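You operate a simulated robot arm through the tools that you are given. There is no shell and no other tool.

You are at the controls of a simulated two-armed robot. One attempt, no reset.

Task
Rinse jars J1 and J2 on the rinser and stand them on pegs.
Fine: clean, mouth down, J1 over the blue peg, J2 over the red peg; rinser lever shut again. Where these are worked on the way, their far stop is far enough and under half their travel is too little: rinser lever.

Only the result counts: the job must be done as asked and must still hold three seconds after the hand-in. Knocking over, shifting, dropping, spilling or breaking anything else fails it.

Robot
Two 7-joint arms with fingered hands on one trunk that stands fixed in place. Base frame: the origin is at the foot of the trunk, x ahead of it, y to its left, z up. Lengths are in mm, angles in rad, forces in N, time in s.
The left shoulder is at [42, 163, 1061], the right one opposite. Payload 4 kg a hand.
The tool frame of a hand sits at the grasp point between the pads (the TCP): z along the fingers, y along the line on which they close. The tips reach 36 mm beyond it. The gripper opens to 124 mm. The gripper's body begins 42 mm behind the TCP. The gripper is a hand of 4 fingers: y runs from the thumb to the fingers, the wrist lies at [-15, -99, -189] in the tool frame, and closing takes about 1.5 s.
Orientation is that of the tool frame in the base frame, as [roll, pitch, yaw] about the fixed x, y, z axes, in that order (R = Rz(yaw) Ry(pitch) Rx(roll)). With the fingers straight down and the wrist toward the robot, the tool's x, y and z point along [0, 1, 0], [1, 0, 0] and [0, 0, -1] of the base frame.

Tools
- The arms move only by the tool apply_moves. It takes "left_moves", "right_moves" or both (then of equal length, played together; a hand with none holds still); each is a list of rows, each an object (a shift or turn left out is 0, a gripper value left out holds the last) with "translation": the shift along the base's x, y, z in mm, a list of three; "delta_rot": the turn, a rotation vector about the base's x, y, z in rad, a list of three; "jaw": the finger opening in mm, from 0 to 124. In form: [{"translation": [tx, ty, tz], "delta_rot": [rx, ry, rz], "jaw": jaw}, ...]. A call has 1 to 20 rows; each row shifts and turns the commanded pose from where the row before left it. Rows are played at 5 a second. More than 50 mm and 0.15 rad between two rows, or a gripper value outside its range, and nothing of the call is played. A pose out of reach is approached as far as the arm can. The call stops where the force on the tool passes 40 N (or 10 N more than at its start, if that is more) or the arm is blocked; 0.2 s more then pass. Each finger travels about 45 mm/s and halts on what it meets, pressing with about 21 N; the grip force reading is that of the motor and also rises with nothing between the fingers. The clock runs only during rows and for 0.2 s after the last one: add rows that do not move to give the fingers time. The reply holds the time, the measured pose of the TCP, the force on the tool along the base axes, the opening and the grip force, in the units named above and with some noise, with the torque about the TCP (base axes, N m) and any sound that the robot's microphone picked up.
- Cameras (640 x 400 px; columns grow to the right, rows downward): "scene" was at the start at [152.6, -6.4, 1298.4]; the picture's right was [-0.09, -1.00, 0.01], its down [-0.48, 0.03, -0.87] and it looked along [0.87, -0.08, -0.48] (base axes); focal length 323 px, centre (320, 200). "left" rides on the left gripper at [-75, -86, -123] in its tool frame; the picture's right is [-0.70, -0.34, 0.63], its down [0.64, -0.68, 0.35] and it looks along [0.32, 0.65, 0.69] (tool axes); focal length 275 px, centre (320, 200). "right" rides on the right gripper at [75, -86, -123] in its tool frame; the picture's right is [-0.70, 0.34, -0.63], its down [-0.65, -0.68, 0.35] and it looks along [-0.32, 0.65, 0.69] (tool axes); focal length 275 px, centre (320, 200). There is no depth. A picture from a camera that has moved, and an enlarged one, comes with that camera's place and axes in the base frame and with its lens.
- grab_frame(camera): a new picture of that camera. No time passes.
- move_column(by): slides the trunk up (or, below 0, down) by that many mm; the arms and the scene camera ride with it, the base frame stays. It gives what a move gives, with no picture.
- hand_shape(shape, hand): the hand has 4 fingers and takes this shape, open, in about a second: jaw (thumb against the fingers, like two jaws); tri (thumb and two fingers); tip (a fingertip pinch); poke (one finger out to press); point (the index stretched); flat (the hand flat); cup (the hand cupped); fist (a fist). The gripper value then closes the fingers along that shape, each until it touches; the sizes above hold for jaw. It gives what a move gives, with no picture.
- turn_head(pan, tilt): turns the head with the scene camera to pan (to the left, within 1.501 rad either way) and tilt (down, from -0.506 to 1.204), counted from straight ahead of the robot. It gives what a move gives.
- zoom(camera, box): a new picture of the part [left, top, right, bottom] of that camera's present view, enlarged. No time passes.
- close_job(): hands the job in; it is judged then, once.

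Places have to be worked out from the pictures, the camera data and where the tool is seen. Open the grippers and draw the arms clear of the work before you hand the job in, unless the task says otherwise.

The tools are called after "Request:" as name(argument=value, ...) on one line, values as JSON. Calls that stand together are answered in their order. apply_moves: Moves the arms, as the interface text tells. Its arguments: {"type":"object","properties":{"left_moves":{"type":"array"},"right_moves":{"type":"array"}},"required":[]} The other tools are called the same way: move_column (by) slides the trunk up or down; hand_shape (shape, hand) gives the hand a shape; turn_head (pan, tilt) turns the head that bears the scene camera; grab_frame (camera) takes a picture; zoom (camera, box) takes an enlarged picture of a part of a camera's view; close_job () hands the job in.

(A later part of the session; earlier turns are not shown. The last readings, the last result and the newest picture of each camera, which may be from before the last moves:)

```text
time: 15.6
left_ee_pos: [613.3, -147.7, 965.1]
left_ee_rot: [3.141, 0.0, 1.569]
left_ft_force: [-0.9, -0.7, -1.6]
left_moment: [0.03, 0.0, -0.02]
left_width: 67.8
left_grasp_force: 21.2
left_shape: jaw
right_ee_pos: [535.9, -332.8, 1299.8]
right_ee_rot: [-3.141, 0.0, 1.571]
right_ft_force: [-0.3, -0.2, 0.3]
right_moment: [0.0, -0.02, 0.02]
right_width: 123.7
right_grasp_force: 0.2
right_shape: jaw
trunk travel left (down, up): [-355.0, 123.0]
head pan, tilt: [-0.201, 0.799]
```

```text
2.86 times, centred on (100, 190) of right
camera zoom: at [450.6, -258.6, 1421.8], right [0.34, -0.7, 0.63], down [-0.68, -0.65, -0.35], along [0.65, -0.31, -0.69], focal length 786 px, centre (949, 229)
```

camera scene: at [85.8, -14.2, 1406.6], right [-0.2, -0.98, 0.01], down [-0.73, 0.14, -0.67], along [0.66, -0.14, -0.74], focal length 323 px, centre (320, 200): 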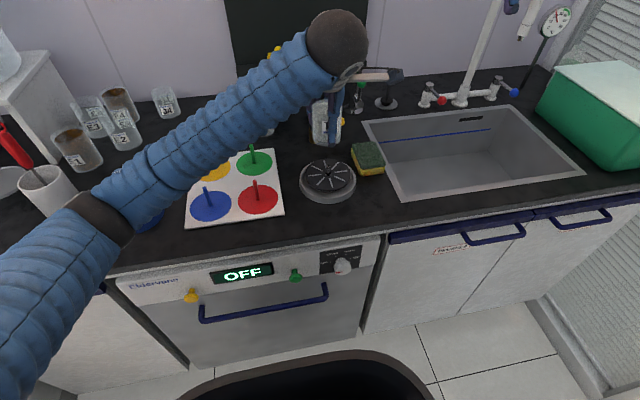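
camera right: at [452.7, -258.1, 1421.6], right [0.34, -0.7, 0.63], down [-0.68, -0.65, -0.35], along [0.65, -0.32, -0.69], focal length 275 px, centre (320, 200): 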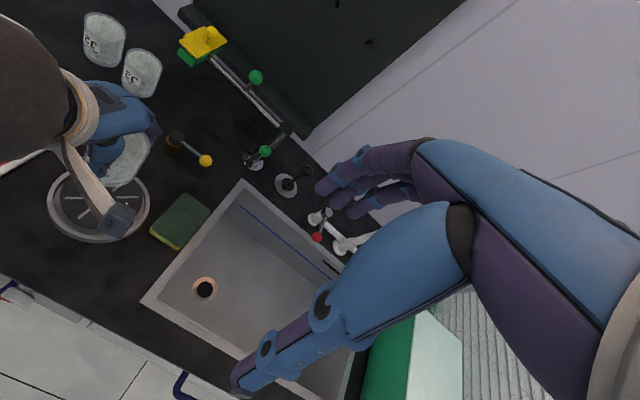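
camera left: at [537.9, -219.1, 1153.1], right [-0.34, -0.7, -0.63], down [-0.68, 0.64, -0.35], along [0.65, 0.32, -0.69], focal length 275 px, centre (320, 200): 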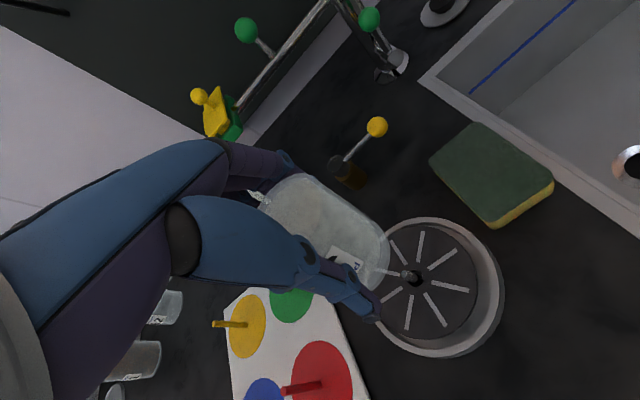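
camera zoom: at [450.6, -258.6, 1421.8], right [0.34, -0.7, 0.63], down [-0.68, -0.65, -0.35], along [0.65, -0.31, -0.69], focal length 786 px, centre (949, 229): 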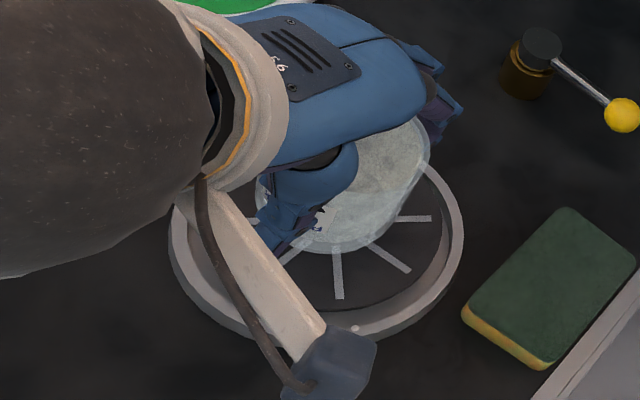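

The jar is nearly centred over the nozzle (off by roughly -4, +2). I nudge it and lower 30 mm, watching the force.

Request:
apply_moves(left_moves=[{"translation": [4, -2, -8]}, {"translation": [0, 0, -8]}, {"translation": [0, 0, -8]}, {"translation": [0, 0, -6]}, {}])

Request:
zoom(camera="scene", box=[280, 100, 380, 210])

Request:
zoom(camera="right", box=[20, 120, 180, 260])

```text
time: 16.8
left_ee_pos: [618.7, -150.7, 936.1]
left_ee_rot: [3.141, 0.001, 1.571]
left_ft_force: [0.9, -0.3, 1.5]
left_moment: [0.01, -0.1, 0.04]
left_width: 67.5
left_grasp_force: 20.8
left_shape: jaw
right_ee_pos: [538.3, -332.4, 1298.8]
right_ee_rot: [-3.141, -0.001, 1.571]
right_ft_force: [0.5, -0.3, -0.4]
right_moment: [0.01, 0.03, 0.02]
right_width: 123.7
right_grasp_force: 0.0
right_shape: jaw
trunk travel left (down, up): [-355.0, 123.0]
head pan, tilt: [-0.201, 0.799]
```

```text
3.64 times, centred on (330, 155) of scene
camera zoom: at [85.5, -14.2, 1406.6], right [-0.2, -0.98, 0.01], down [-0.73, 0.14, -0.67], along [0.66, -0.14, -0.74], focal length 1175 px, centre (284, 364)
```

zoom: 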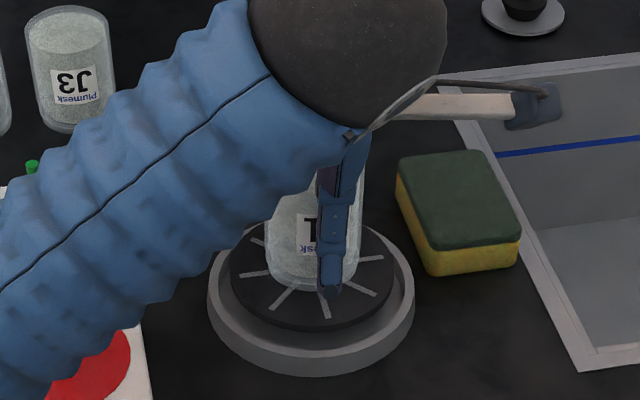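

```text
2.86 times, centred on (100, 190) of right
camera zoom: at [452.3, -258.1, 1421.7], right [0.34, -0.7, 0.63], down [-0.68, -0.65, -0.35], along [0.65, -0.32, -0.69], focal length 786 px, centre (949, 229)
```

zoom: 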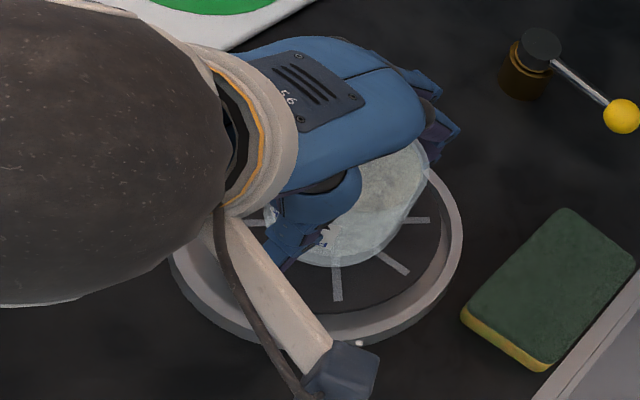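

Force changed slightly (+3 N), so contact may be starting; the jar hides the nozzle and is centred on the plate. I lower in small 3 mm steps.

Request:
apply_moves(left_moves=[{"translation": [0, 0, -3]}, {}, {}])

```text
time: 17.6
left_ee_pos: [618.4, -150.3, 932.7]
left_ee_rot: [-3.142, 0.0, 1.571]
left_ft_force: [-0.2, 1.1, 2.0]
left_moment: [0.07, -0.11, 0.03]
left_width: 67.7
left_grasp_force: 21.0
left_shape: jaw
right_ee_pos: [537.1, -332.8, 1299.4]
right_ee_rot: [-3.141, 0.0, 1.571]
right_ft_force: [-0.7, 0.1, 0.0]
right_moment: [-0.02, 0.03, -0.01]
right_width: 123.9
right_grasp_force: 0.0
right_shape: jaw
trunk travel left (down, up): [-355.0, 123.0]
head pan, tilt: [-0.201, 0.799]
```

There is a steady small upward force (~3.5 N over the carrying load). I look closely at the jar's foot before going on.

Request:
zoom(camera="scene", box=[300, 140, 360, 200])

Request:
zoom(camera="left", box=[240, 150, 480, 350])

```text
6.67 times, centred on (330, 170) of scene
camera zoom: at [85.1, -14.4, 1406.7], right [-0.2, -0.98, 0.01], down [-0.73, 0.14, -0.67], along [0.66, -0.14, -0.74], focal length 2154 px, centre (253, 400)
```

zoom: 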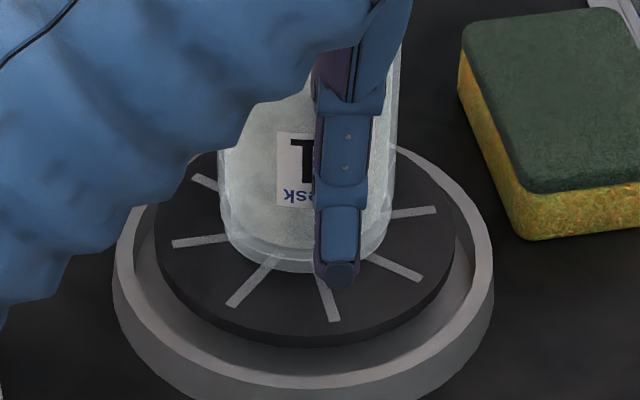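

```text
2.00 times, centred on (360, 250) of left
camera zoom: at [532.3, -223.9, 1055.9], right [-0.34, -0.7, -0.63], down [-0.68, 0.64, -0.35], along [0.65, 0.32, -0.69], focal length 551 px, centre (240, 100)
```

zoom: 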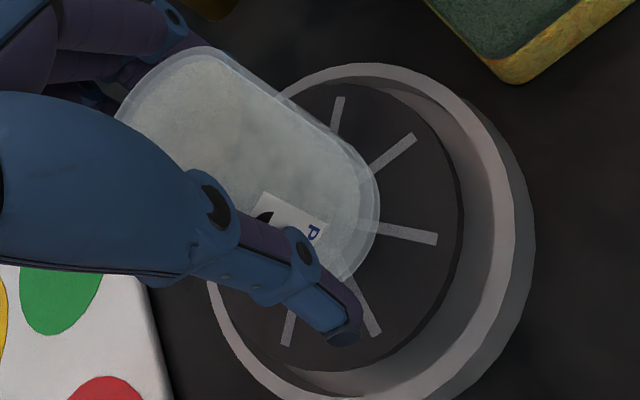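

The jar looks concentric with the plate, maybe a few mm above it. I keep lowering in small steps while monitoring force.

Request:
apply_moves(left_moves=[{"translation": [0, 0, -2]}, {"translation": [0, 0, -2]}, {}, {}])

Request:
zoom(camera="scene", box=[300, 140, 360, 200])

```text
time: 18.6
left_ee_pos: [616.2, -151.0, 929.8]
left_ee_rot: [3.141, 0.001, 1.571]
left_ft_force: [1.9, 0.6, 2.8]
left_moment: [0.01, -0.28, 0.01]
left_width: 67.5
left_grasp_force: 21.6
left_shape: jaw
right_ee_pos: [534.8, -333.3, 1299.3]
right_ee_rot: [3.141, 0.002, 1.571]
right_ft_force: [-0.7, -0.3, -0.1]
right_moment: [0.01, -0.01, -0.03]
right_width: 123.9
right_grasp_force: 0.0
right_shape: jaw
trunk travel left (down, up): [-355.0, 123.0]
head pan, tilt: [-0.201, 0.799]
```

```text
6.67 times, centred on (330, 170) of scene
camera zoom: at [83.5, -14.4, 1406.9], right [-0.2, -0.98, 0.01], down [-0.73, 0.14, -0.67], along [0.66, -0.14, -0.74], focal length 2154 px, centre (253, 400)
```

zoom: 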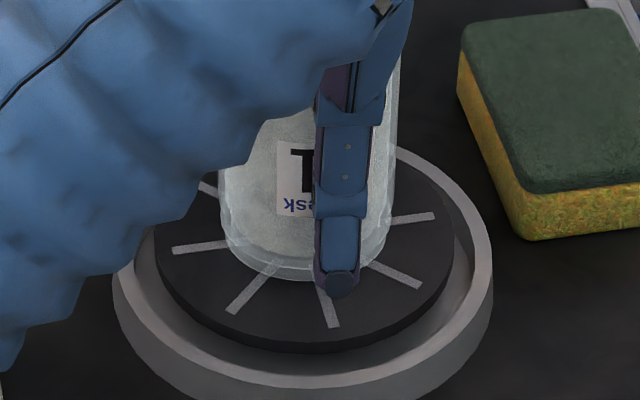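

The plate itself is sinking under the jar: it is spring-loaded (about 0.7 N/mm), so the jar is already seated on it. I press a bit more to learn the plate's travel and listen for any sound.

Request:
apply_moves(left_moves=[{"translation": [0, 0, -2]}, {"translation": [0, 0, -2]}, {}, {}])

Request:
zoom(camera="scene", box=[300, 140, 360, 200])

```text
time: 19.6
left_ee_pos: [617.5, -150.8, 924.6]
left_ee_rot: [-3.141, 0.0, 1.571]
left_ft_force: [0.8, -1.1, 5.0]
left_moment: [-0.03, -0.22, -0.02]
left_width: 67.4
left_grasp_force: 21.3
left_shape: jaw
right_ee_pos: [537.3, -332.3, 1299.8]
right_ee_rot: [-3.142, -0.002, 1.571]
right_ft_force: [-0.3, 0.3, 0.4]
right_moment: [0.01, -0.01, -0.02]
right_width: 123.5
right_grasp_force: 0.0
right_shape: jaw
trunk travel left (down, up): [-355.0, 123.0]
head pan, tilt: [-0.201, 0.799]
```

```text
6.67 times, centred on (330, 170) of scene
camera zoom: at [85.2, -14.4, 1406.6], right [-0.2, -0.98, 0.01], down [-0.73, 0.14, -0.67], along [0.66, -0.14, -0.74], focal length 2154 px, centre (253, 400)
```

zoom: 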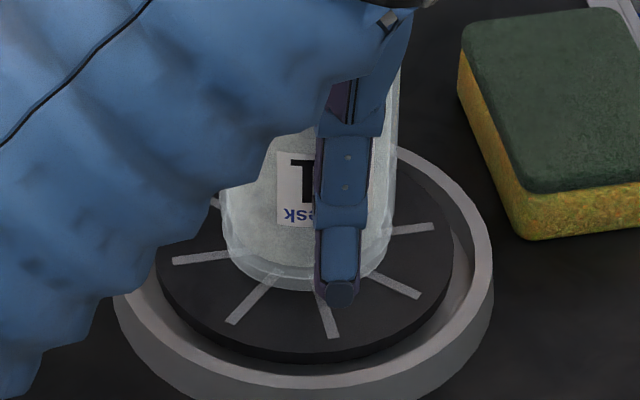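

Plate is down ~12 mm with 6.5 N. I press further to find its stop.

Request:
apply_moves(left_moves=[{"translation": [0, 0, -2]}, {"translation": [0, 0, -2]}, {}, {}])

Request:
zoom(camera="scene", box=[300, 140, 360, 200])

```text
time: 20.6
left_ee_pos: [617.8, -149.7, 922.0]
left_ee_rot: [-3.141, 0.001, 1.57]
left_ft_force: [-2.2, -1.2, 9.3]
left_moment: [-0.1, -0.37, -0.06]
left_width: 67.5
left_grasp_force: 20.9
left_shape: jaw
right_ee_pos: [537.1, -332.8, 1299.6]
right_ee_rot: [-3.14, -0.001, 1.57]
right_ft_force: [0.0, 0.4, -0.3]
right_moment: [0.01, -0.01, 0.03]
right_width: 123.8
right_grasp_force: 0.0
right_shape: jaw
trunk travel left (down, up): [-355.0, 123.0]
head pan, tilt: [-0.201, 0.799]
```

```text
6.67 times, centred on (330, 170) of scene
camera zoom: at [84.8, -14.2, 1406.7], right [-0.2, -0.98, 0.01], down [-0.73, 0.14, -0.67], along [0.66, -0.14, -0.74], focal length 2154 px, centre (253, 400)
```

zoom: 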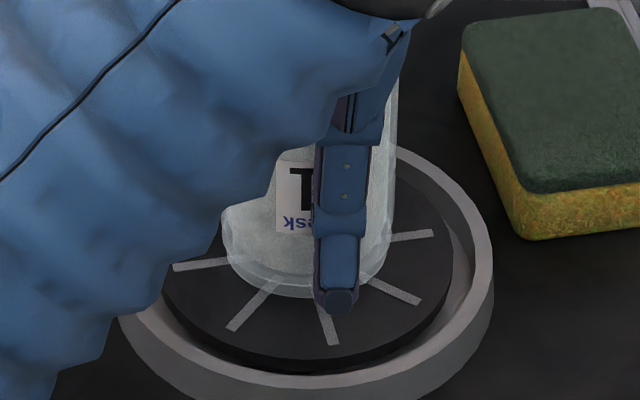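

Force is now rising faster (10.8 N for ~15 mm), perhaps reaching the plate's stop. One more 2 mm step to confirm.

Request:
apply_moves(left_moves=[{"translation": [0, 0, -2]}, {}, {}])

Request:
zoom(camera="scene", box=[300, 140, 360, 200])

Request:
grab_frame(camera="right")

Request:
grab_frame(camera="scene")

```text
time: 21.4
left_ee_pos: [617.0, -148.4, 919.9]
left_ee_rot: [3.14, -0.001, 1.571]
left_ft_force: [-3.0, -2.0, 21.1]
left_moment: [-0.09, -0.7, -0.1]
left_width: 67.4
left_grasp_force: 20.6
left_shape: jaw
right_ee_pos: [535.9, -331.5, 1299.0]
right_ee_rot: [-3.142, 0.0, 1.573]
right_ft_force: [-0.4, 0.4, 0.3]
right_moment: [0.0, 0.02, 0.04]
right_width: 123.8
right_grasp_force: 0.1
right_shape: jaw
trunk travel left (down, up): [-355.0, 123.0]
head pan, tilt: [-0.201, 0.799]
```

```text
6.67 times, centred on (330, 170) of scene
camera zoom: at [84.0, -14.2, 1406.8], right [-0.2, -0.98, 0.01], down [-0.73, 0.14, -0.67], along [0.66, -0.14, -0.74], focal length 2154 px, centre (253, 400)
```

zoom: 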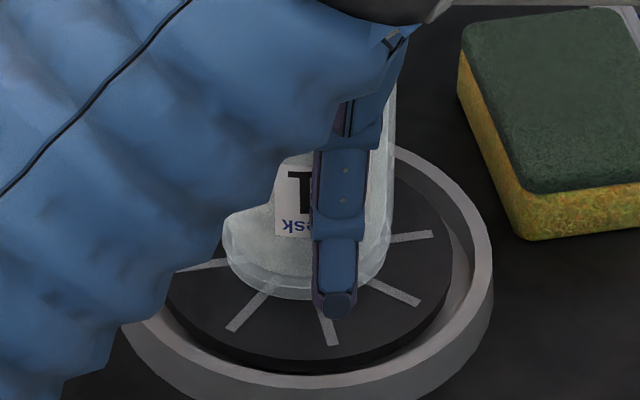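

```text
taken
camera right: at [450.8, -258.1, 1422.3], right [0.34, -0.7, 0.63], down [-0.68, -0.65, -0.35], along [0.65, -0.32, -0.69], focal length 275 px, centre (320, 200)
```

right: 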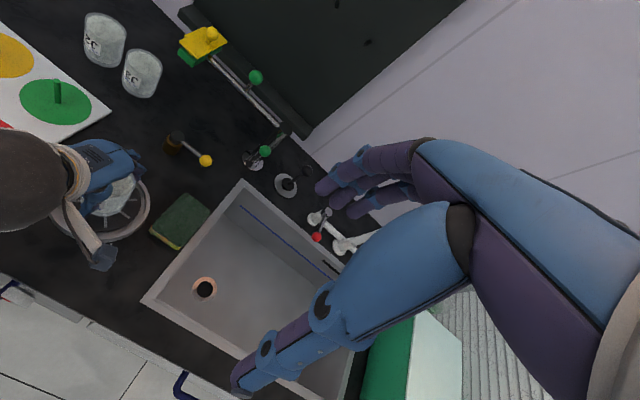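

```text
taken
camera scene: at [84.0, -14.2, 1406.8], right [-0.2, -0.98, 0.01], down [-0.73, 0.14, -0.67], along [0.66, -0.14, -0.74], focal length 323 px, centre (320, 200)
```

scene: 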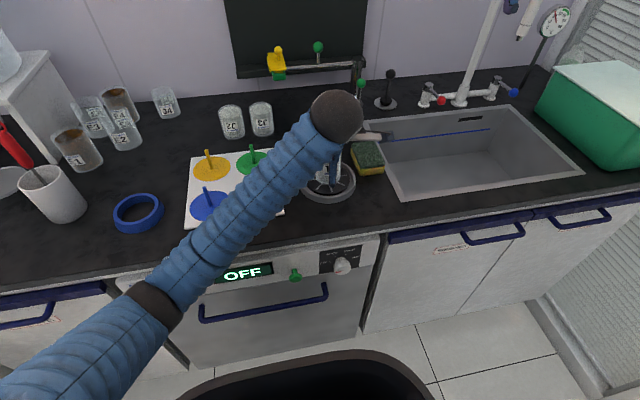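

At 21 N the plate is on its stop with no sound, so pressing alone does nothing while the lever is shut; the water needs the lever. I ease off 3 mm to keep the plate pressed at ~8 N, and shape the right hand to poke to work the lever.

Request:
apply_moves(left_moves=[{"translation": [0, 0, 3]}, {}])

Request:
hand_shape(hand="right", shape="poke")

Request:
grab_frame(camera="right")

Request:
turn_head(pan=-0.45, tilt=0.45)

Request:
grab_frame(camera="scene")

```text
time: 22.0
left_ee_pos: [618.6, -149.0, 922.1]
left_ee_rot: [-3.141, -0.001, 1.569]
left_ft_force: [-0.9, -2.8, 7.1]
left_moment: [-0.16, -0.31, -0.12]
left_width: 67.6
left_grasp_force: 21.2
left_shape: jaw
right_ee_pos: [537.5, -333.0, 1298.5]
right_ee_rot: [-3.141, 0.001, 1.572]
right_ft_force: [-0.8, 0.6, 0.3]
right_moment: [-0.01, 0.01, 0.01]
right_width: 123.9
right_grasp_force: 0.0
right_shape: jaw
trunk travel left (down, up): [-355.0, 123.0]
head pan, tilt: [-0.201, 0.799]
```

```text
time: 22.9
left_ee_pos: [617.6, -149.7, 922.8]
left_ee_rot: [3.141, -0.001, 1.57]
left_ft_force: [0.7, -2.2, 4.9]
left_moment: [-0.16, -0.2, -0.12]
left_width: 67.6
left_grasp_force: 21.7
left_shape: jaw
right_ee_pos: [537.6, -333.3, 1300.8]
right_ee_rot: [-3.141, 0.0, 1.571]
right_ft_force: [-0.4, -0.2, -0.1]
right_moment: [0.0, 0.04, -0.01]
right_width: 0.0
right_grasp_force: 0.0
right_shape: poke
trunk travel left (down, up): [-355.0, 123.0]
head pan, tilt: [-0.201, 0.799]
```

```text
taken
camera right: at [451.9, -258.2, 1421.8], right [0.34, -0.7, 0.63], down [-0.68, -0.65, -0.35], along [0.65, -0.32, -0.69], focal length 275 px, centre (320, 200)
```

right: 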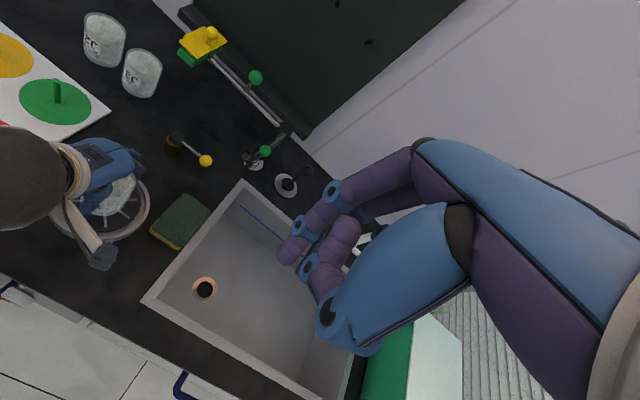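

```text
time: 23.7
left_ee_pos: [618.4, -148.3, 921.8]
left_ee_rot: [3.141, -0.001, 1.57]
left_ft_force: [0.2, -1.3, 4.9]
left_moment: [-0.12, -0.22, -0.07]
left_width: 67.4
left_grasp_force: 20.8
left_shape: jaw
right_ee_pos: [536.4, -333.8, 1298.7]
right_ee_rot: [-3.141, 0.001, 1.572]
right_ft_force: [-0.8, -0.1, -0.6]
right_moment: [-0.01, -0.03, 0.05]
right_width: 0.1
right_grasp_force: 0.0
right_shape: poke
trunk travel left (down, up): [-355.0, 123.0]
head pan, tilt: [-0.45, 0.45]
```

```text
taken
camera scene: at [90.0, -38.2, 1436.9], right [-0.43, -0.9, 0.02], down [-0.43, 0.19, -0.88], along [0.79, -0.39, -0.47], focal length 323 px, centre (320, 200)
```

scene: 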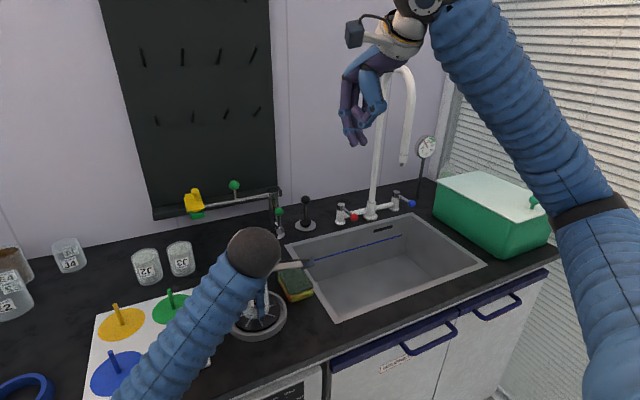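

I zoom on the right hand to see where the poking finger's tip lies.

Request:
zoom(camera="right", box=[220, 120, 480, 380])

Request:
zoom(camera="scene", box=[320, 0, 470, 160])

```text
1.54 times, centred on (350, 250) of right
camera zoom: at [451.9, -258.2, 1421.8], right [0.34, -0.7, 0.63], down [-0.68, -0.65, -0.35], along [0.65, -0.32, -0.69], focal length 424 px, centre (274, 123)
```

zoom: 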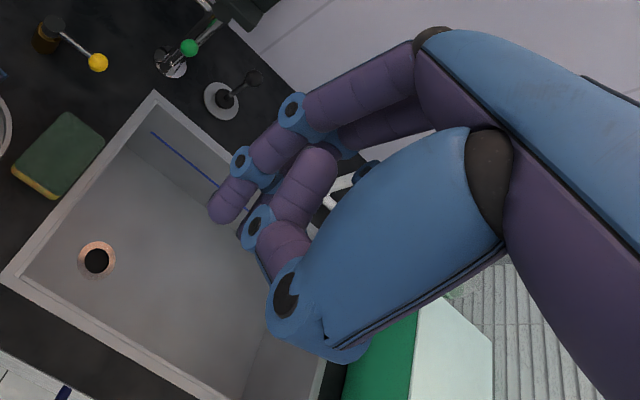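

```text
2.50 times, centred on (395, 80) of scene
camera zoom: at [90.0, -38.2, 1436.9], right [-0.43, -0.9, 0.02], down [-0.43, 0.19, -0.88], along [0.79, -0.39, -0.47], focal length 808 px, centre (132, 500)
```

zoom: 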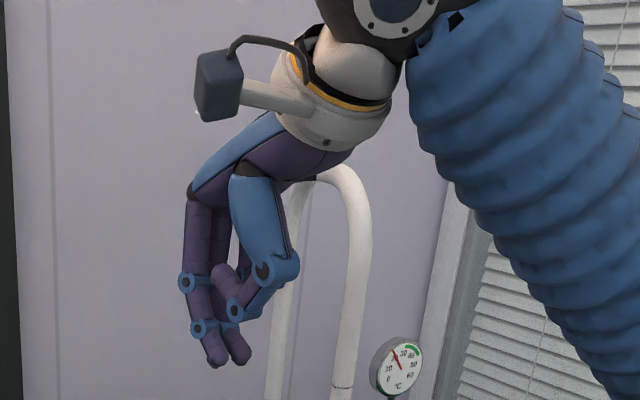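

I re-grab the right camera now that the shape has settled.

Request:
zoom(camera="right", box=[220, 120, 480, 380])

```text
1.54 times, centred on (350, 250) of right
camera zoom: at [451.9, -258.2, 1421.8], right [0.34, -0.7, 0.63], down [-0.68, -0.65, -0.35], along [0.65, -0.32, -0.69], focal length 424 px, centre (274, 123)
```

zoom: 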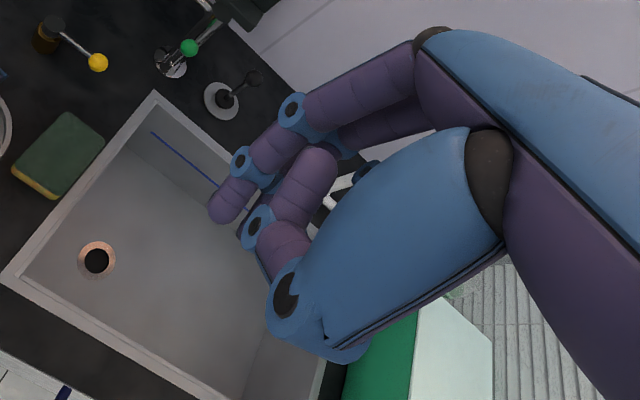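

Two fingertips sit near tool (0±10, 8, 41) in the poke shape. Before approaching I look closely at the lever for markings that tell its direction of travel.

Request:
zoom(camera="right", box=[140, 110, 240, 190])

Request:
turn_head(pan=-0.3, tilt=0.6)

Request:
grab_frame(camera="scene")

Request:
grab_frame(camera="left")

```text
5.00 times, centred on (190, 150) of right
camera zoom: at [451.9, -258.2, 1421.8], right [0.34, -0.7, 0.63], down [-0.68, -0.65, -0.35], along [0.65, -0.32, -0.69], focal length 1376 px, centre (970, 450)
```

zoom: 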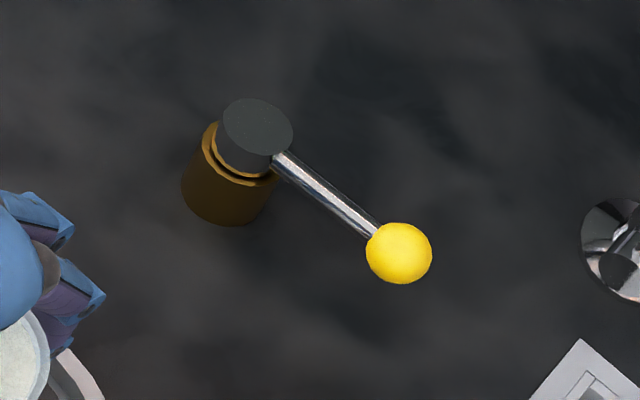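

```text
time: 24.4
left_ee_pos: [617.6, -149.0, 922.7]
left_ee_rot: [3.141, 0.001, 1.57]
left_ft_force: [0.1, -2.3, 4.9]
left_moment: [-0.12, -0.19, -0.06]
left_width: 67.6
left_grasp_force: 20.8
left_shape: jaw
right_ee_pos: [537.4, -332.1, 1299.4]
right_ee_rot: [3.142, 0.002, 1.571]
right_ft_force: [0.2, 0.1, -0.7]
right_moment: [-0.03, -0.02, 0.01]
right_width: 0.0
right_grasp_force: 0.0
right_shape: poke
trunk travel left (down, up): [-355.0, 123.0]
head pan, tilt: [-0.3, 0.6]
```

```text
taken
camera scene: at [91.1, -24.5, 1423.4], right [-0.3, -0.96, 0.01], down [-0.57, 0.17, -0.8], along [0.77, -0.24, -0.59], focal length 323 px, centre (320, 200)
```

scene: 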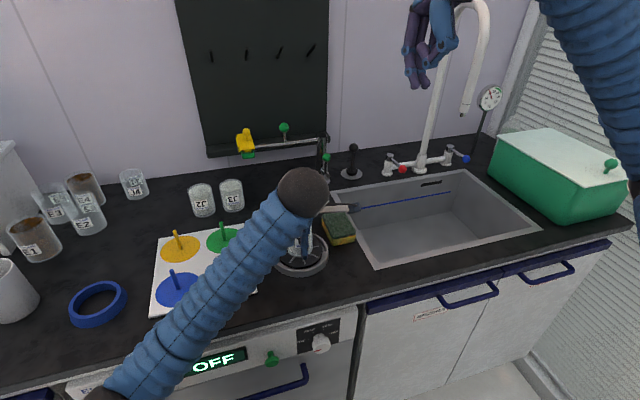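

```text
taken
camera left: at [532.1, -223.2, 1044.8], right [-0.34, -0.7, -0.63], down [-0.68, 0.64, -0.35], along [0.65, 0.32, -0.69], focal length 275 px, centre (320, 200)
```

left: 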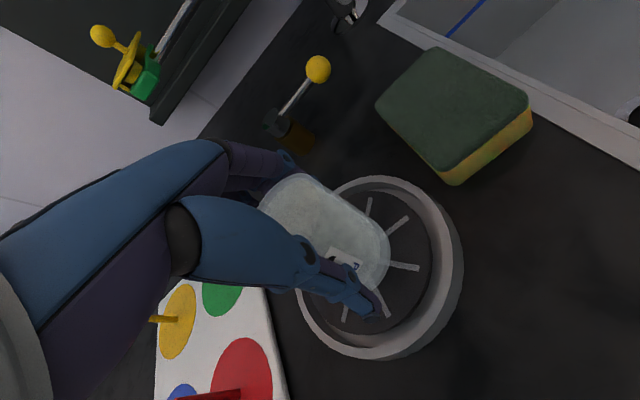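

The lever is a rotary valve: pivot ≈(806, -149), stick along -y at z≈900, knob ≈(803, -219, 902), ~26 mm across. I bring the right hand over it, turning it by +1.04 rad so its wrist stays to the right and clear of the left hand.

Request:
apply_moves(right_moves=[{"translation": [30, 10, -10], "delta_rot": [0, 0, 0.13]}, {"translation": [30, 15, -10], "delta_rot": [0, 0, 0.13]}, {"translation": [30, 15, -10], "delta_rot": [0, 0, 0.13]}, {"translation": [30, 15, -10], "delta_rot": [0, 0, 0.13]}, {"translation": [30, 15, -15], "delta_rot": [0, 0, 0.13]}, {"translation": [30, 15, -15], "delta_rot": [0, 0, 0.13]}, {"translation": [30, 15, -15], "delta_rot": [0, 0, 0.13]}, {"translation": [23, 15, -15], "delta_rot": [0, 0, 0.13]}, {}])

Request:
grab_frame(camera="right")

Request:
grab_frame(camera="left")

Request:
grab_frame(camera="scene")

```text
time: 26.4
left_ee_pos: [618.4, -149.3, 923.1]
left_ee_rot: [3.14, 0.001, 1.571]
left_ft_force: [0.6, 0.0, 6.0]
left_moment: [-0.07, -0.33, -0.02]
left_width: 67.3
left_grasp_force: 21.0
left_shape: jaw
right_ee_pos: [768.6, -216.8, 1199.8]
right_ee_rot: [-3.141, 0.0, 2.615]
right_ft_force: [0.0, -0.4, 0.0]
right_moment: [0.0, -0.01, -0.02]
right_width: 0.0
right_grasp_force: 0.2
right_shape: poke
trunk travel left (down, up): [-355.0, 123.0]
head pan, tilt: [-0.3, 0.6]
```

```text
taken
camera right: at [661.9, -254.2, 1322.9], right [0.77, -0.06, 0.63], down [0.21, -0.91, -0.35], along [0.6, 0.4, -0.69], focal length 275 px, centre (320, 200)
```

right: 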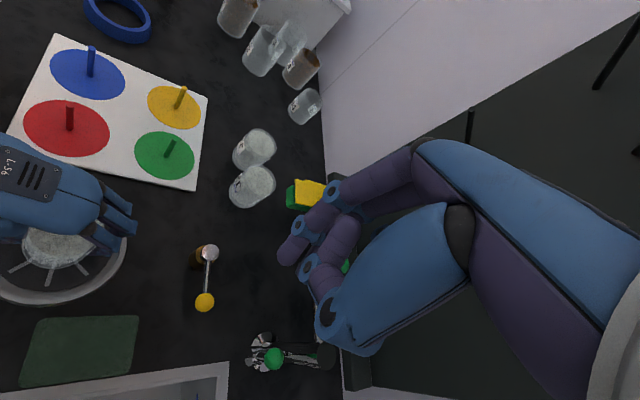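

```text
taken
camera left: at [532.1, -223.2, 1044.9], right [-0.34, -0.7, -0.63], down [-0.68, 0.64, -0.35], along [0.65, 0.32, -0.69], focal length 275 px, centre (320, 200)
```

left: 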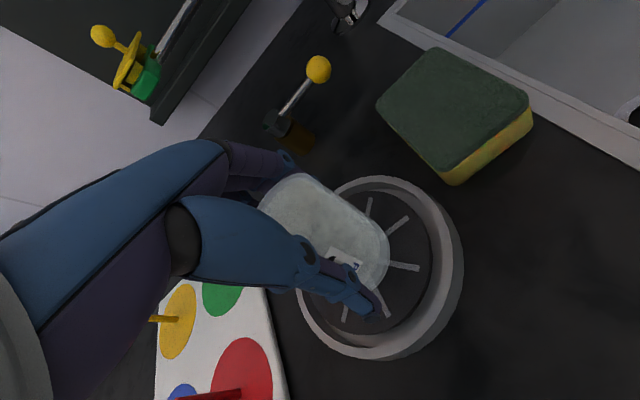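

```text
taken
camera scene: at [90.8, -24.7, 1423.4], right [-0.3, -0.96, 0.01], down [-0.57, 0.17, -0.8], along [0.77, -0.24, -0.59], focal length 323 px, centre (320, 200)
```

scene: 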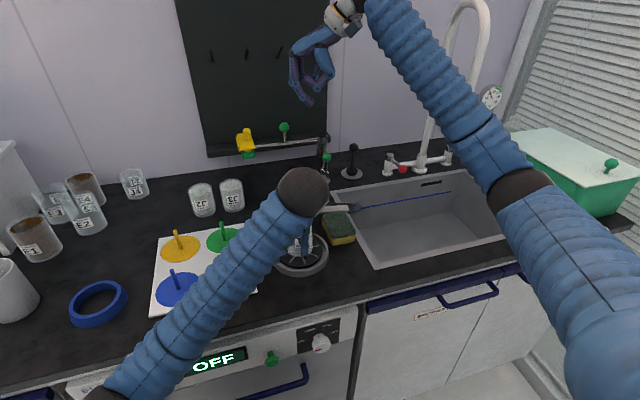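

Right hand is above the lever area and clear. I turn it another 0.4 rad for more clearance from the left hand, position it on the near side of the stick and lower part way to verify.

Request:
apply_moves(right_moves=[{"translation": [0, 4, -30], "delta_rot": [0, 0, 0.13]}, {"translation": [-1, 4, -40], "delta_rot": [0, 0, 0.13]}, {"translation": [-1, 4, -40], "delta_rot": [0, 0, 0.14]}, {"translation": [0, 3, -40]}, {"translation": [0, 0, -40]}, {}])

Request:
grab_frame(camera="left")

Request:
grab_frame(camera="right")

Request:
grab_frame(camera="scene")

```text
time: 27.8
left_ee_pos: [619.0, -149.2, 922.2]
left_ee_rot: [3.142, -0.001, 1.568]
left_ft_force: [1.2, -0.6, 5.5]
left_moment: [-0.07, -0.31, -0.05]
left_width: 67.4
left_grasp_force: 21.0
left_shape: jaw
right_ee_pos: [766.3, -202.1, 1007.9]
right_ee_rot: [3.14, -0.001, 3.014]
right_ft_force: [-0.4, 0.7, 0.4]
right_moment: [-0.02, 0.02, -0.01]
right_width: 0.0
right_grasp_force: 0.1
right_shape: poke
trunk travel left (down, up): [-355.0, 123.0]
head pan, tilt: [-0.3, 0.6]
```

```text
taken
camera left: at [532.1, -222.8, 1045.0], right [-0.34, -0.7, -0.63], down [-0.68, 0.64, -0.35], along [0.65, 0.32, -0.69], focal length 275 px, centre (320, 200)
```

left: 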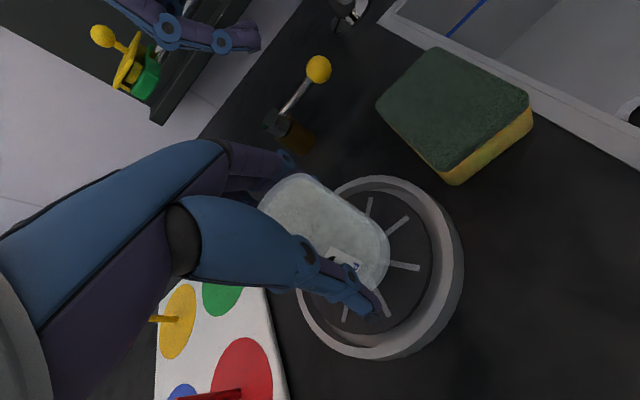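

```text
taken
camera right: at [681.0, -277.9, 1131.3], right [0.73, 0.24, 0.63], down [0.55, -0.76, -0.34], along [0.4, 0.6, -0.69], focal length 275 px, centre (320, 200)
```

right: 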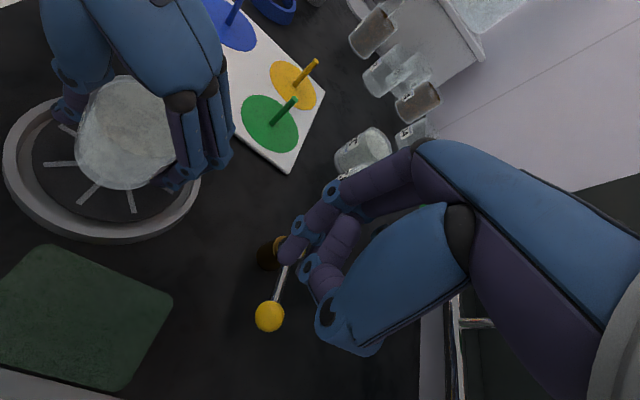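

```text
taken
camera scene: at [91.1, -24.0, 1423.4], right [-0.3, -0.96, 0.01], down [-0.57, 0.17, -0.8], along [0.77, -0.24, -0.59], focal length 323 px, centre (320, 200)
```

scene: 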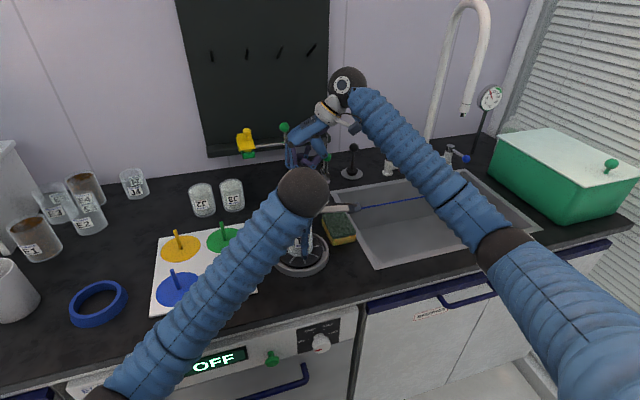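

I zoom on both views to locate the poking fingertips relative to the stick.

Request:
zoom(camera="left", box=[100, 0, 380, 170])

Request:
zoom(camera="right", box=[220, 150, 420, 370])

Request:
zoom(camera="scene", box=[250, 60, 400, 180])

```text
2.29 times, centred on (240, 85) of left
camera zoom: at [532.1, -222.8, 1045.0], right [-0.34, -0.7, -0.63], down [-0.68, 0.64, -0.35], along [0.65, 0.32, -0.69], focal length 629 px, centre (503, 463)
```

zoom: 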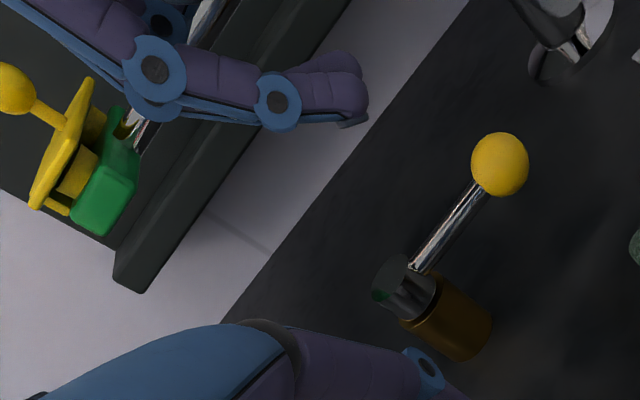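

```text
1.82 times, centred on (320, 260) of right
camera zoom: at [681.0, -277.9, 1131.3], right [0.73, 0.24, 0.63], down [0.55, -0.76, -0.34], along [0.4, 0.6, -0.69], focal length 500 px, centre (320, 91)
```

zoom: 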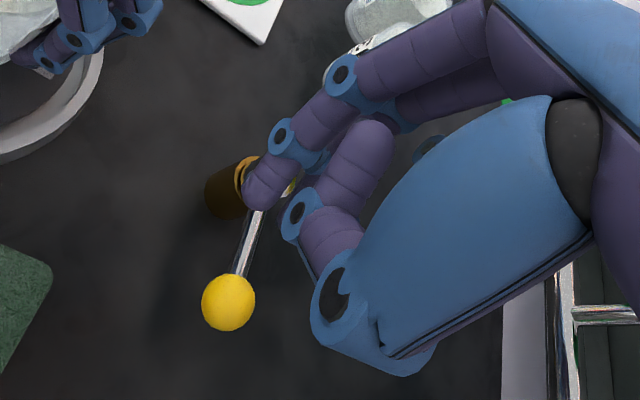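

```text
3.33 times, centred on (325, 120) of scene
camera zoom: at [91.1, -24.0, 1423.4], right [-0.3, -0.96, 0.01], down [-0.57, 0.17, -0.8], along [0.77, -0.24, -0.59], focal length 1077 px, centre (303, 467)
```

zoom: 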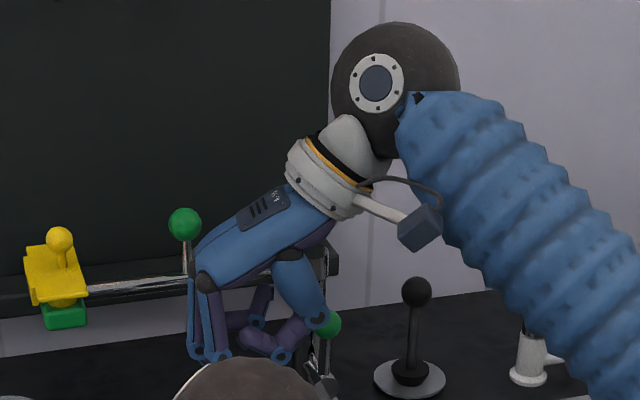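

Fingertip 1 is near (761, -197), ~38 mm below TCP, with finger 2 about 18 mm farther in +x; both are on the near side of the stick. I descend to z≈922 so the tips are at stick level.

Request:
apply_moves(right_moves=[{"translation": [-2, 0, -30]}, {"translation": [0, 0, -30]}, {"translation": [0, 0, -25]}, {}])

Request:
zoom(camera="left", box=[140, 0, 420, 170])

Request:
zoom(camera="right", box=[180, 150, 420, 370])

```text
time: 28.8
left_ee_pos: [618.5, -148.6, 922.4]
left_ee_rot: [-3.141, -0.001, 1.57]
left_ft_force: [0.9, -0.8, 5.3]
left_moment: [-0.06, -0.27, -0.05]
left_width: 67.2
left_grasp_force: 20.8
left_shape: jaw
right_ee_pos: [765.9, -201.8, 924.5]
right_ee_rot: [3.141, -0.001, 3.011]
right_ft_force: [-0.1, 1.0, 0.6]
right_moment: [0.0, 0.0, 0.02]
right_width: 0.1
right_grasp_force: 0.0
right_shape: poke
trunk travel left (down, up): [-355.0, 123.0]
head pan, tilt: [-0.3, 0.6]
```

```text
2.29 times, centred on (280, 85) of left
camera zoom: at [532.1, -222.9, 1044.9], right [-0.34, -0.7, -0.63], down [-0.68, 0.64, -0.35], along [0.65, 0.32, -0.69], focal length 629 px, centre (411, 463)
```

zoom: 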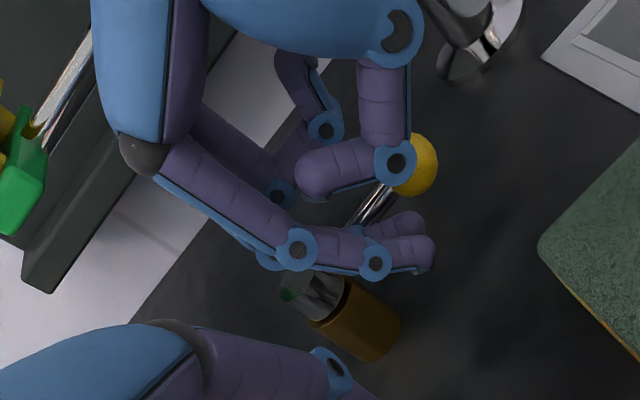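

```text
1.82 times, centred on (300, 260) of right
camera zoom: at [682.2, -277.3, 1046.7], right [0.73, 0.24, 0.63], down [0.55, -0.76, -0.35], along [0.4, 0.6, -0.69], focal length 500 px, centre (356, 91)
```

zoom: 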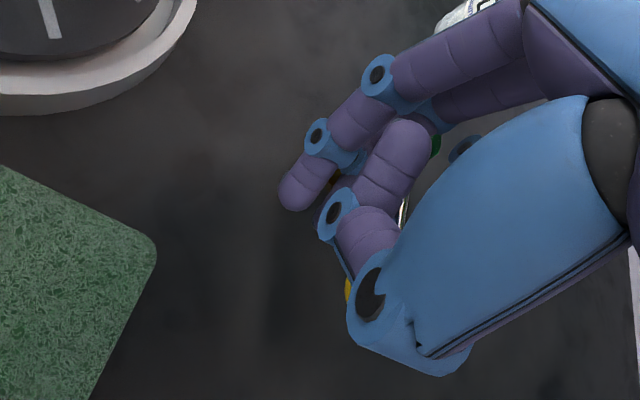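

The fingers are on the near side of the stick at its height. I push gently away (+x) in small steps to test whether the lever moves that way.

Request:
apply_moves(right_moves=[{"translation": [5, 0, 0]}, {"translation": [5, 0, 0]}, {"translation": [4, 0, 0]}, {}])

Request:
zoom(camera="left", box=[140, 0, 420, 170])

```text
time: 29.8
left_ee_pos: [618.6, -149.2, 922.4]
left_ee_rot: [-3.141, 0.0, 1.571]
left_ft_force: [1.3, -0.2, 5.3]
left_moment: [-0.04, -0.34, 0.01]
left_width: 67.3
left_grasp_force: 20.4
left_shape: jaw
right_ee_pos: [779.2, -202.3, 924.4]
right_ee_rot: [-3.141, -0.001, 3.012]
right_ft_force: [-8.5, 1.1, 1.4]
right_moment: [0.0, 0.22, 0.14]
right_width: 0.2
right_grasp_force: 0.2
right_shape: poke
trunk travel left (down, up): [-355.0, 123.0]
head pan, tilt: [-0.3, 0.6]
```

```text
2.29 times, centred on (280, 85) of left
camera zoom: at [531.7, -223.0, 1045.0], right [-0.34, -0.7, -0.63], down [-0.68, 0.64, -0.35], along [0.65, 0.32, -0.69], focal length 629 px, centre (411, 463)
```

zoom: 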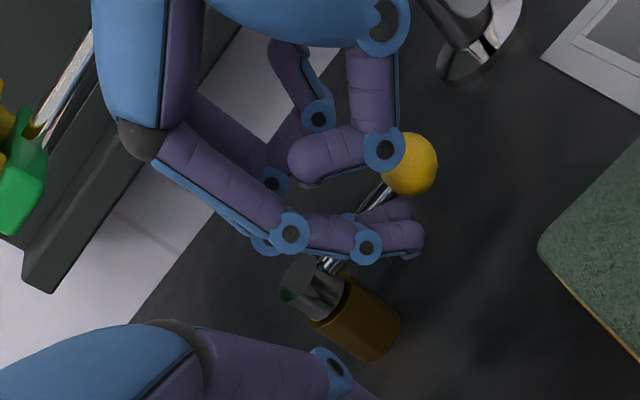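

Contact with 8.5 N and the knob has not moved visibly. I push a little harder to tell friction from a stop.

Request:
apply_moves(right_moves=[{"translation": [3, 0, 0]}, {}, {}])

Request:
zoom(camera="left", box=[140, 0, 420, 170])

```text
time: 30.6
left_ee_pos: [617.0, -148.0, 923.0]
left_ee_rot: [3.141, -0.002, 1.571]
left_ft_force: [1.9, -0.4, 4.4]
left_moment: [-0.06, -0.29, -0.03]
left_width: 67.2
left_grasp_force: 21.4
left_shape: jaw
right_ee_pos: [781.7, -201.4, 923.8]
right_ee_rot: [-3.14, 0.002, 3.012]
right_ft_force: [-21.4, 0.3, 1.3]
right_moment: [0.09, 0.46, 0.35]
right_width: 0.2
right_grasp_force: 0.1
right_shape: poke
trunk travel left (down, up): [-355.0, 123.0]
head pan, tilt: [-0.3, 0.6]
```

```text
2.29 times, centred on (280, 85) of left
camera zoom: at [530.9, -222.9, 1045.4], right [-0.34, -0.7, -0.63], down [-0.68, 0.64, -0.35], along [0.65, 0.32, -0.69], focal length 629 px, centre (411, 463)
```

zoom: 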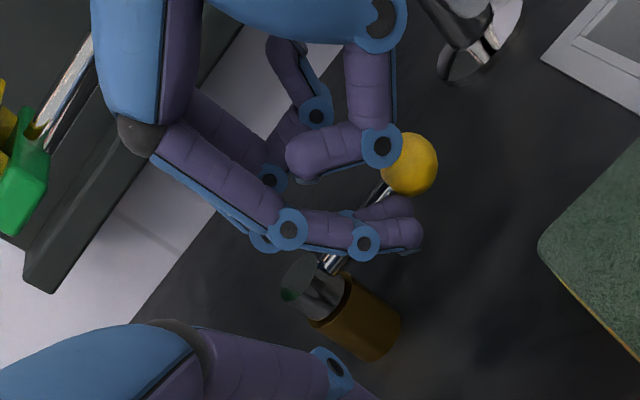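

The lever holds at 21 N without moving: that side is the shut stop, so it must open toward the robot (knob swinging -x). I back off, lift over the stick and set the fingers down on its far side.

Request:
apply_moves(right_moves=[{"translation": [-8, 0, 0]}, {"translation": [0, 0, 35]}, {"translation": [0, 0, 35]}, {"translation": [30, 1, 0]}, {"translation": [28, 1, 0]}, {}])

Request:
zoom(camera="left", box=[140, 0, 420, 170])

Request:
zoom(camera="right", box=[180, 150, 420, 370])

```text
time: 32.0
left_ee_pos: [618.5, -148.1, 921.7]
left_ee_rot: [3.141, 0.0, 1.569]
left_ft_force: [0.4, -0.6, 5.0]
left_moment: [-0.02, -0.26, -0.05]
left_width: 66.7
left_grasp_force: 20.7
left_shape: jaw
right_ee_pos: [831.9, -199.4, 994.9]
right_ee_rot: [3.141, 0.001, 3.01]
right_ft_force: [-0.2, -0.9, 0.4]
right_moment: [-0.02, 0.01, 0.01]
right_width: 0.2
right_grasp_force: 0.0
right_shape: poke
trunk travel left (down, up): [-355.0, 123.0]
head pan, tilt: [-0.3, 0.6]
```

```text
2.29 times, centred on (280, 85) of left
camera zoom: at [532.2, -223.1, 1044.7], right [-0.34, -0.7, -0.63], down [-0.68, 0.64, -0.35], along [0.65, 0.32, -0.69], focal length 629 px, centre (411, 463)
```

zoom: 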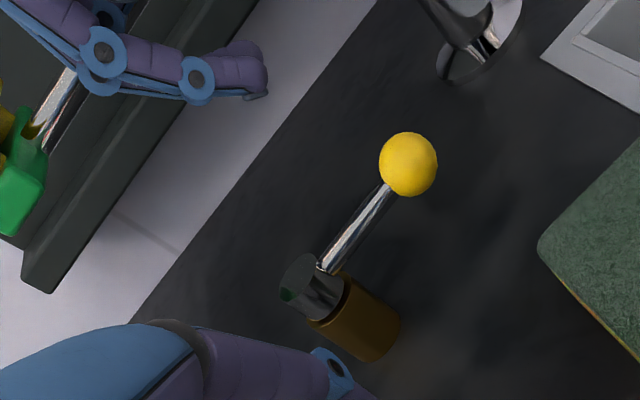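

```text
1.82 times, centred on (300, 260) of right
camera zoom: at [747.5, -276.1, 1117.4], right [0.73, 0.24, 0.63], down [0.55, -0.76, -0.35], along [0.4, 0.6, -0.69], focal length 500 px, centre (356, 91)
```

zoom: 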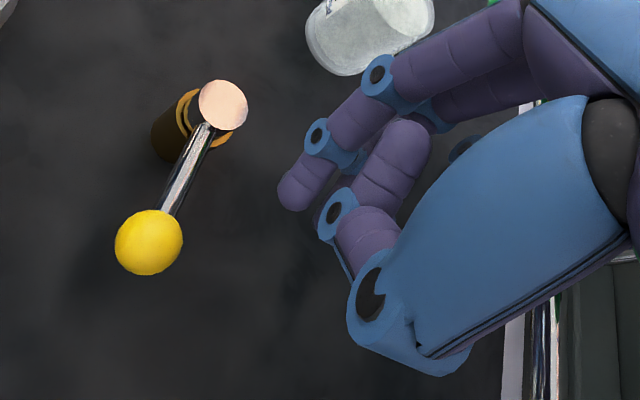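

The fingertip is at about (825, -199), 10 mm beyond the stick's far side. I lower it to stick height (z≈927).

Request:
apply_moves(right_moves=[{"translation": [0, 0, -35]}, {"translation": [0, 0, -33]}, {}])

Request:
zoom(camera="left", box=[140, 0, 420, 170])

Request:
zoom(camera="right", box=[180, 150, 420, 370])

```text
time: 32.8
left_ee_pos: [618.6, -148.3, 923.2]
left_ee_rot: [3.141, 0.0, 1.57]
left_ft_force: [0.8, -0.8, 5.5]
left_moment: [-0.04, -0.21, 0.0]
left_width: 66.9
left_grasp_force: 21.3
left_shape: jaw
right_ee_pos: [832.1, -199.0, 927.2]
right_ee_rot: [3.14, 0.0, 3.01]
right_ft_force: [0.1, -0.2, -0.1]
right_moment: [-0.02, -0.04, -0.03]
right_width: 0.0
right_grasp_force: 0.0
right_shape: poke
trunk travel left (down, up): [-355.0, 123.0]
head pan, tilt: [-0.3, 0.6]
```

```text
2.29 times, centred on (280, 85) of left
camera zoom: at [532.2, -223.0, 1044.8], right [-0.34, -0.7, -0.63], down [-0.68, 0.64, -0.35], along [0.65, 0.32, -0.69], focal length 629 px, centre (411, 463)
```

zoom: 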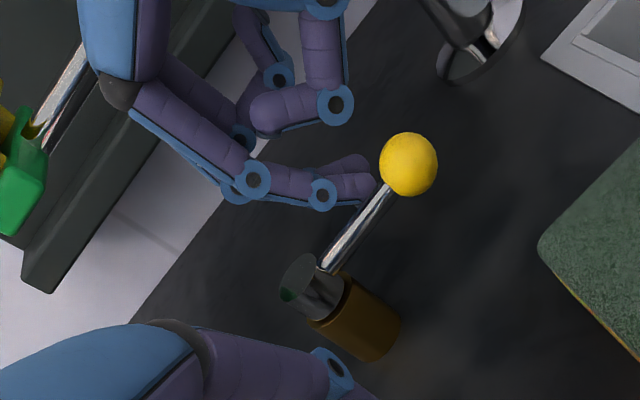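

```text
1.82 times, centred on (300, 260) of right
camera zoom: at [747.3, -274.5, 1050.6], right [0.73, 0.24, 0.63], down [0.55, -0.76, -0.35], along [0.4, 0.6, -0.69], focal length 500 px, centre (356, 91)
```

zoom: 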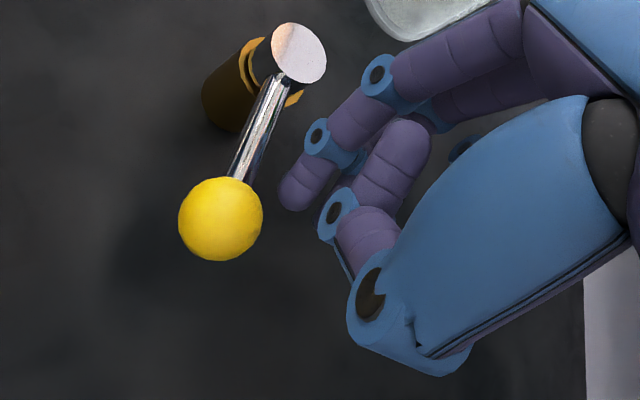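

The finger sits beside the stick at the right height with J1 still pressed on the plate. I now push the lever toward the robot in small steps.

Request:
apply_moves(right_moves=[{"translation": [-5, 0, 0]}, {"translation": [-5, 0, 0]}, {"translation": [-5, 0, 0]}, {"translation": [-5, 0, 0]}, {}])

Request:
zoom(camera="left", box=[140, 0, 420, 170])

Request:
zoom(camera="right", box=[180, 150, 420, 370])

```text
time: 34.0
left_ee_pos: [618.3, -149.1, 923.2]
left_ee_rot: [3.141, -0.001, 1.569]
left_ft_force: [-0.2, -0.5, 6.8]
left_moment: [-0.03, -0.26, 0.0]
left_width: 66.8
left_grasp_force: 21.1
left_shape: jaw
right_ee_pos: [813.5, -199.6, 925.4]
right_ee_rot: [3.141, -0.001, 3.013]
right_ft_force: [0.9, 0.1, -0.1]
right_moment: [0.0, -0.01, 0.0]
right_width: 0.1
right_grasp_force: 0.2
right_shape: poke
trunk travel left (down, up): [-355.0, 123.0]
head pan, tilt: [-0.3, 0.6]
```

```text
2.29 times, centred on (280, 85) of left
camera zoom: at [532.2, -223.0, 1044.7], right [-0.34, -0.7, -0.63], down [-0.68, 0.64, -0.35], along [0.65, 0.32, -0.69], focal length 629 px, centre (411, 463)
```

zoom: 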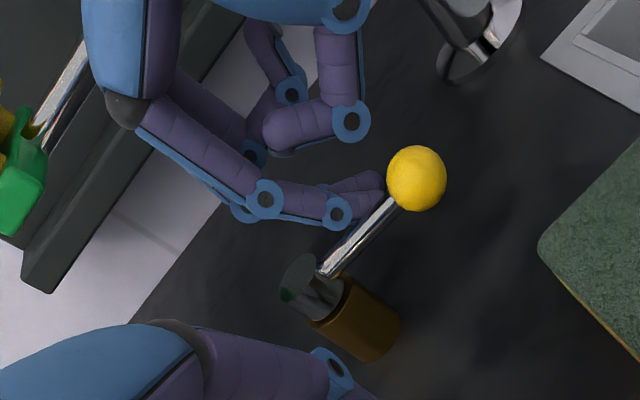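

```text
1.82 times, centred on (300, 260) of right
camera zoom: at [728.2, -275.1, 1048.9], right [0.73, 0.24, 0.63], down [0.55, -0.76, -0.35], along [0.4, 0.6, -0.69], focal length 500 px, centre (356, 91)
```

zoom: 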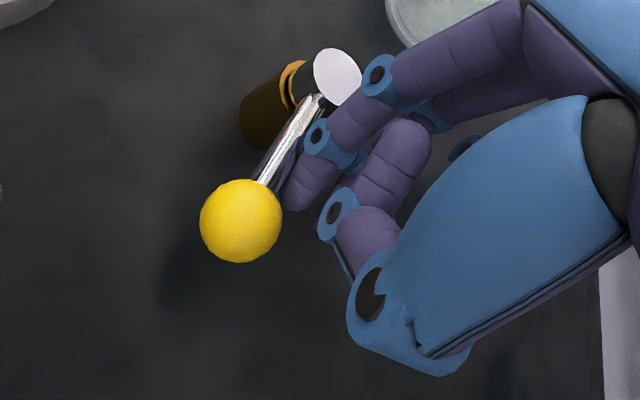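

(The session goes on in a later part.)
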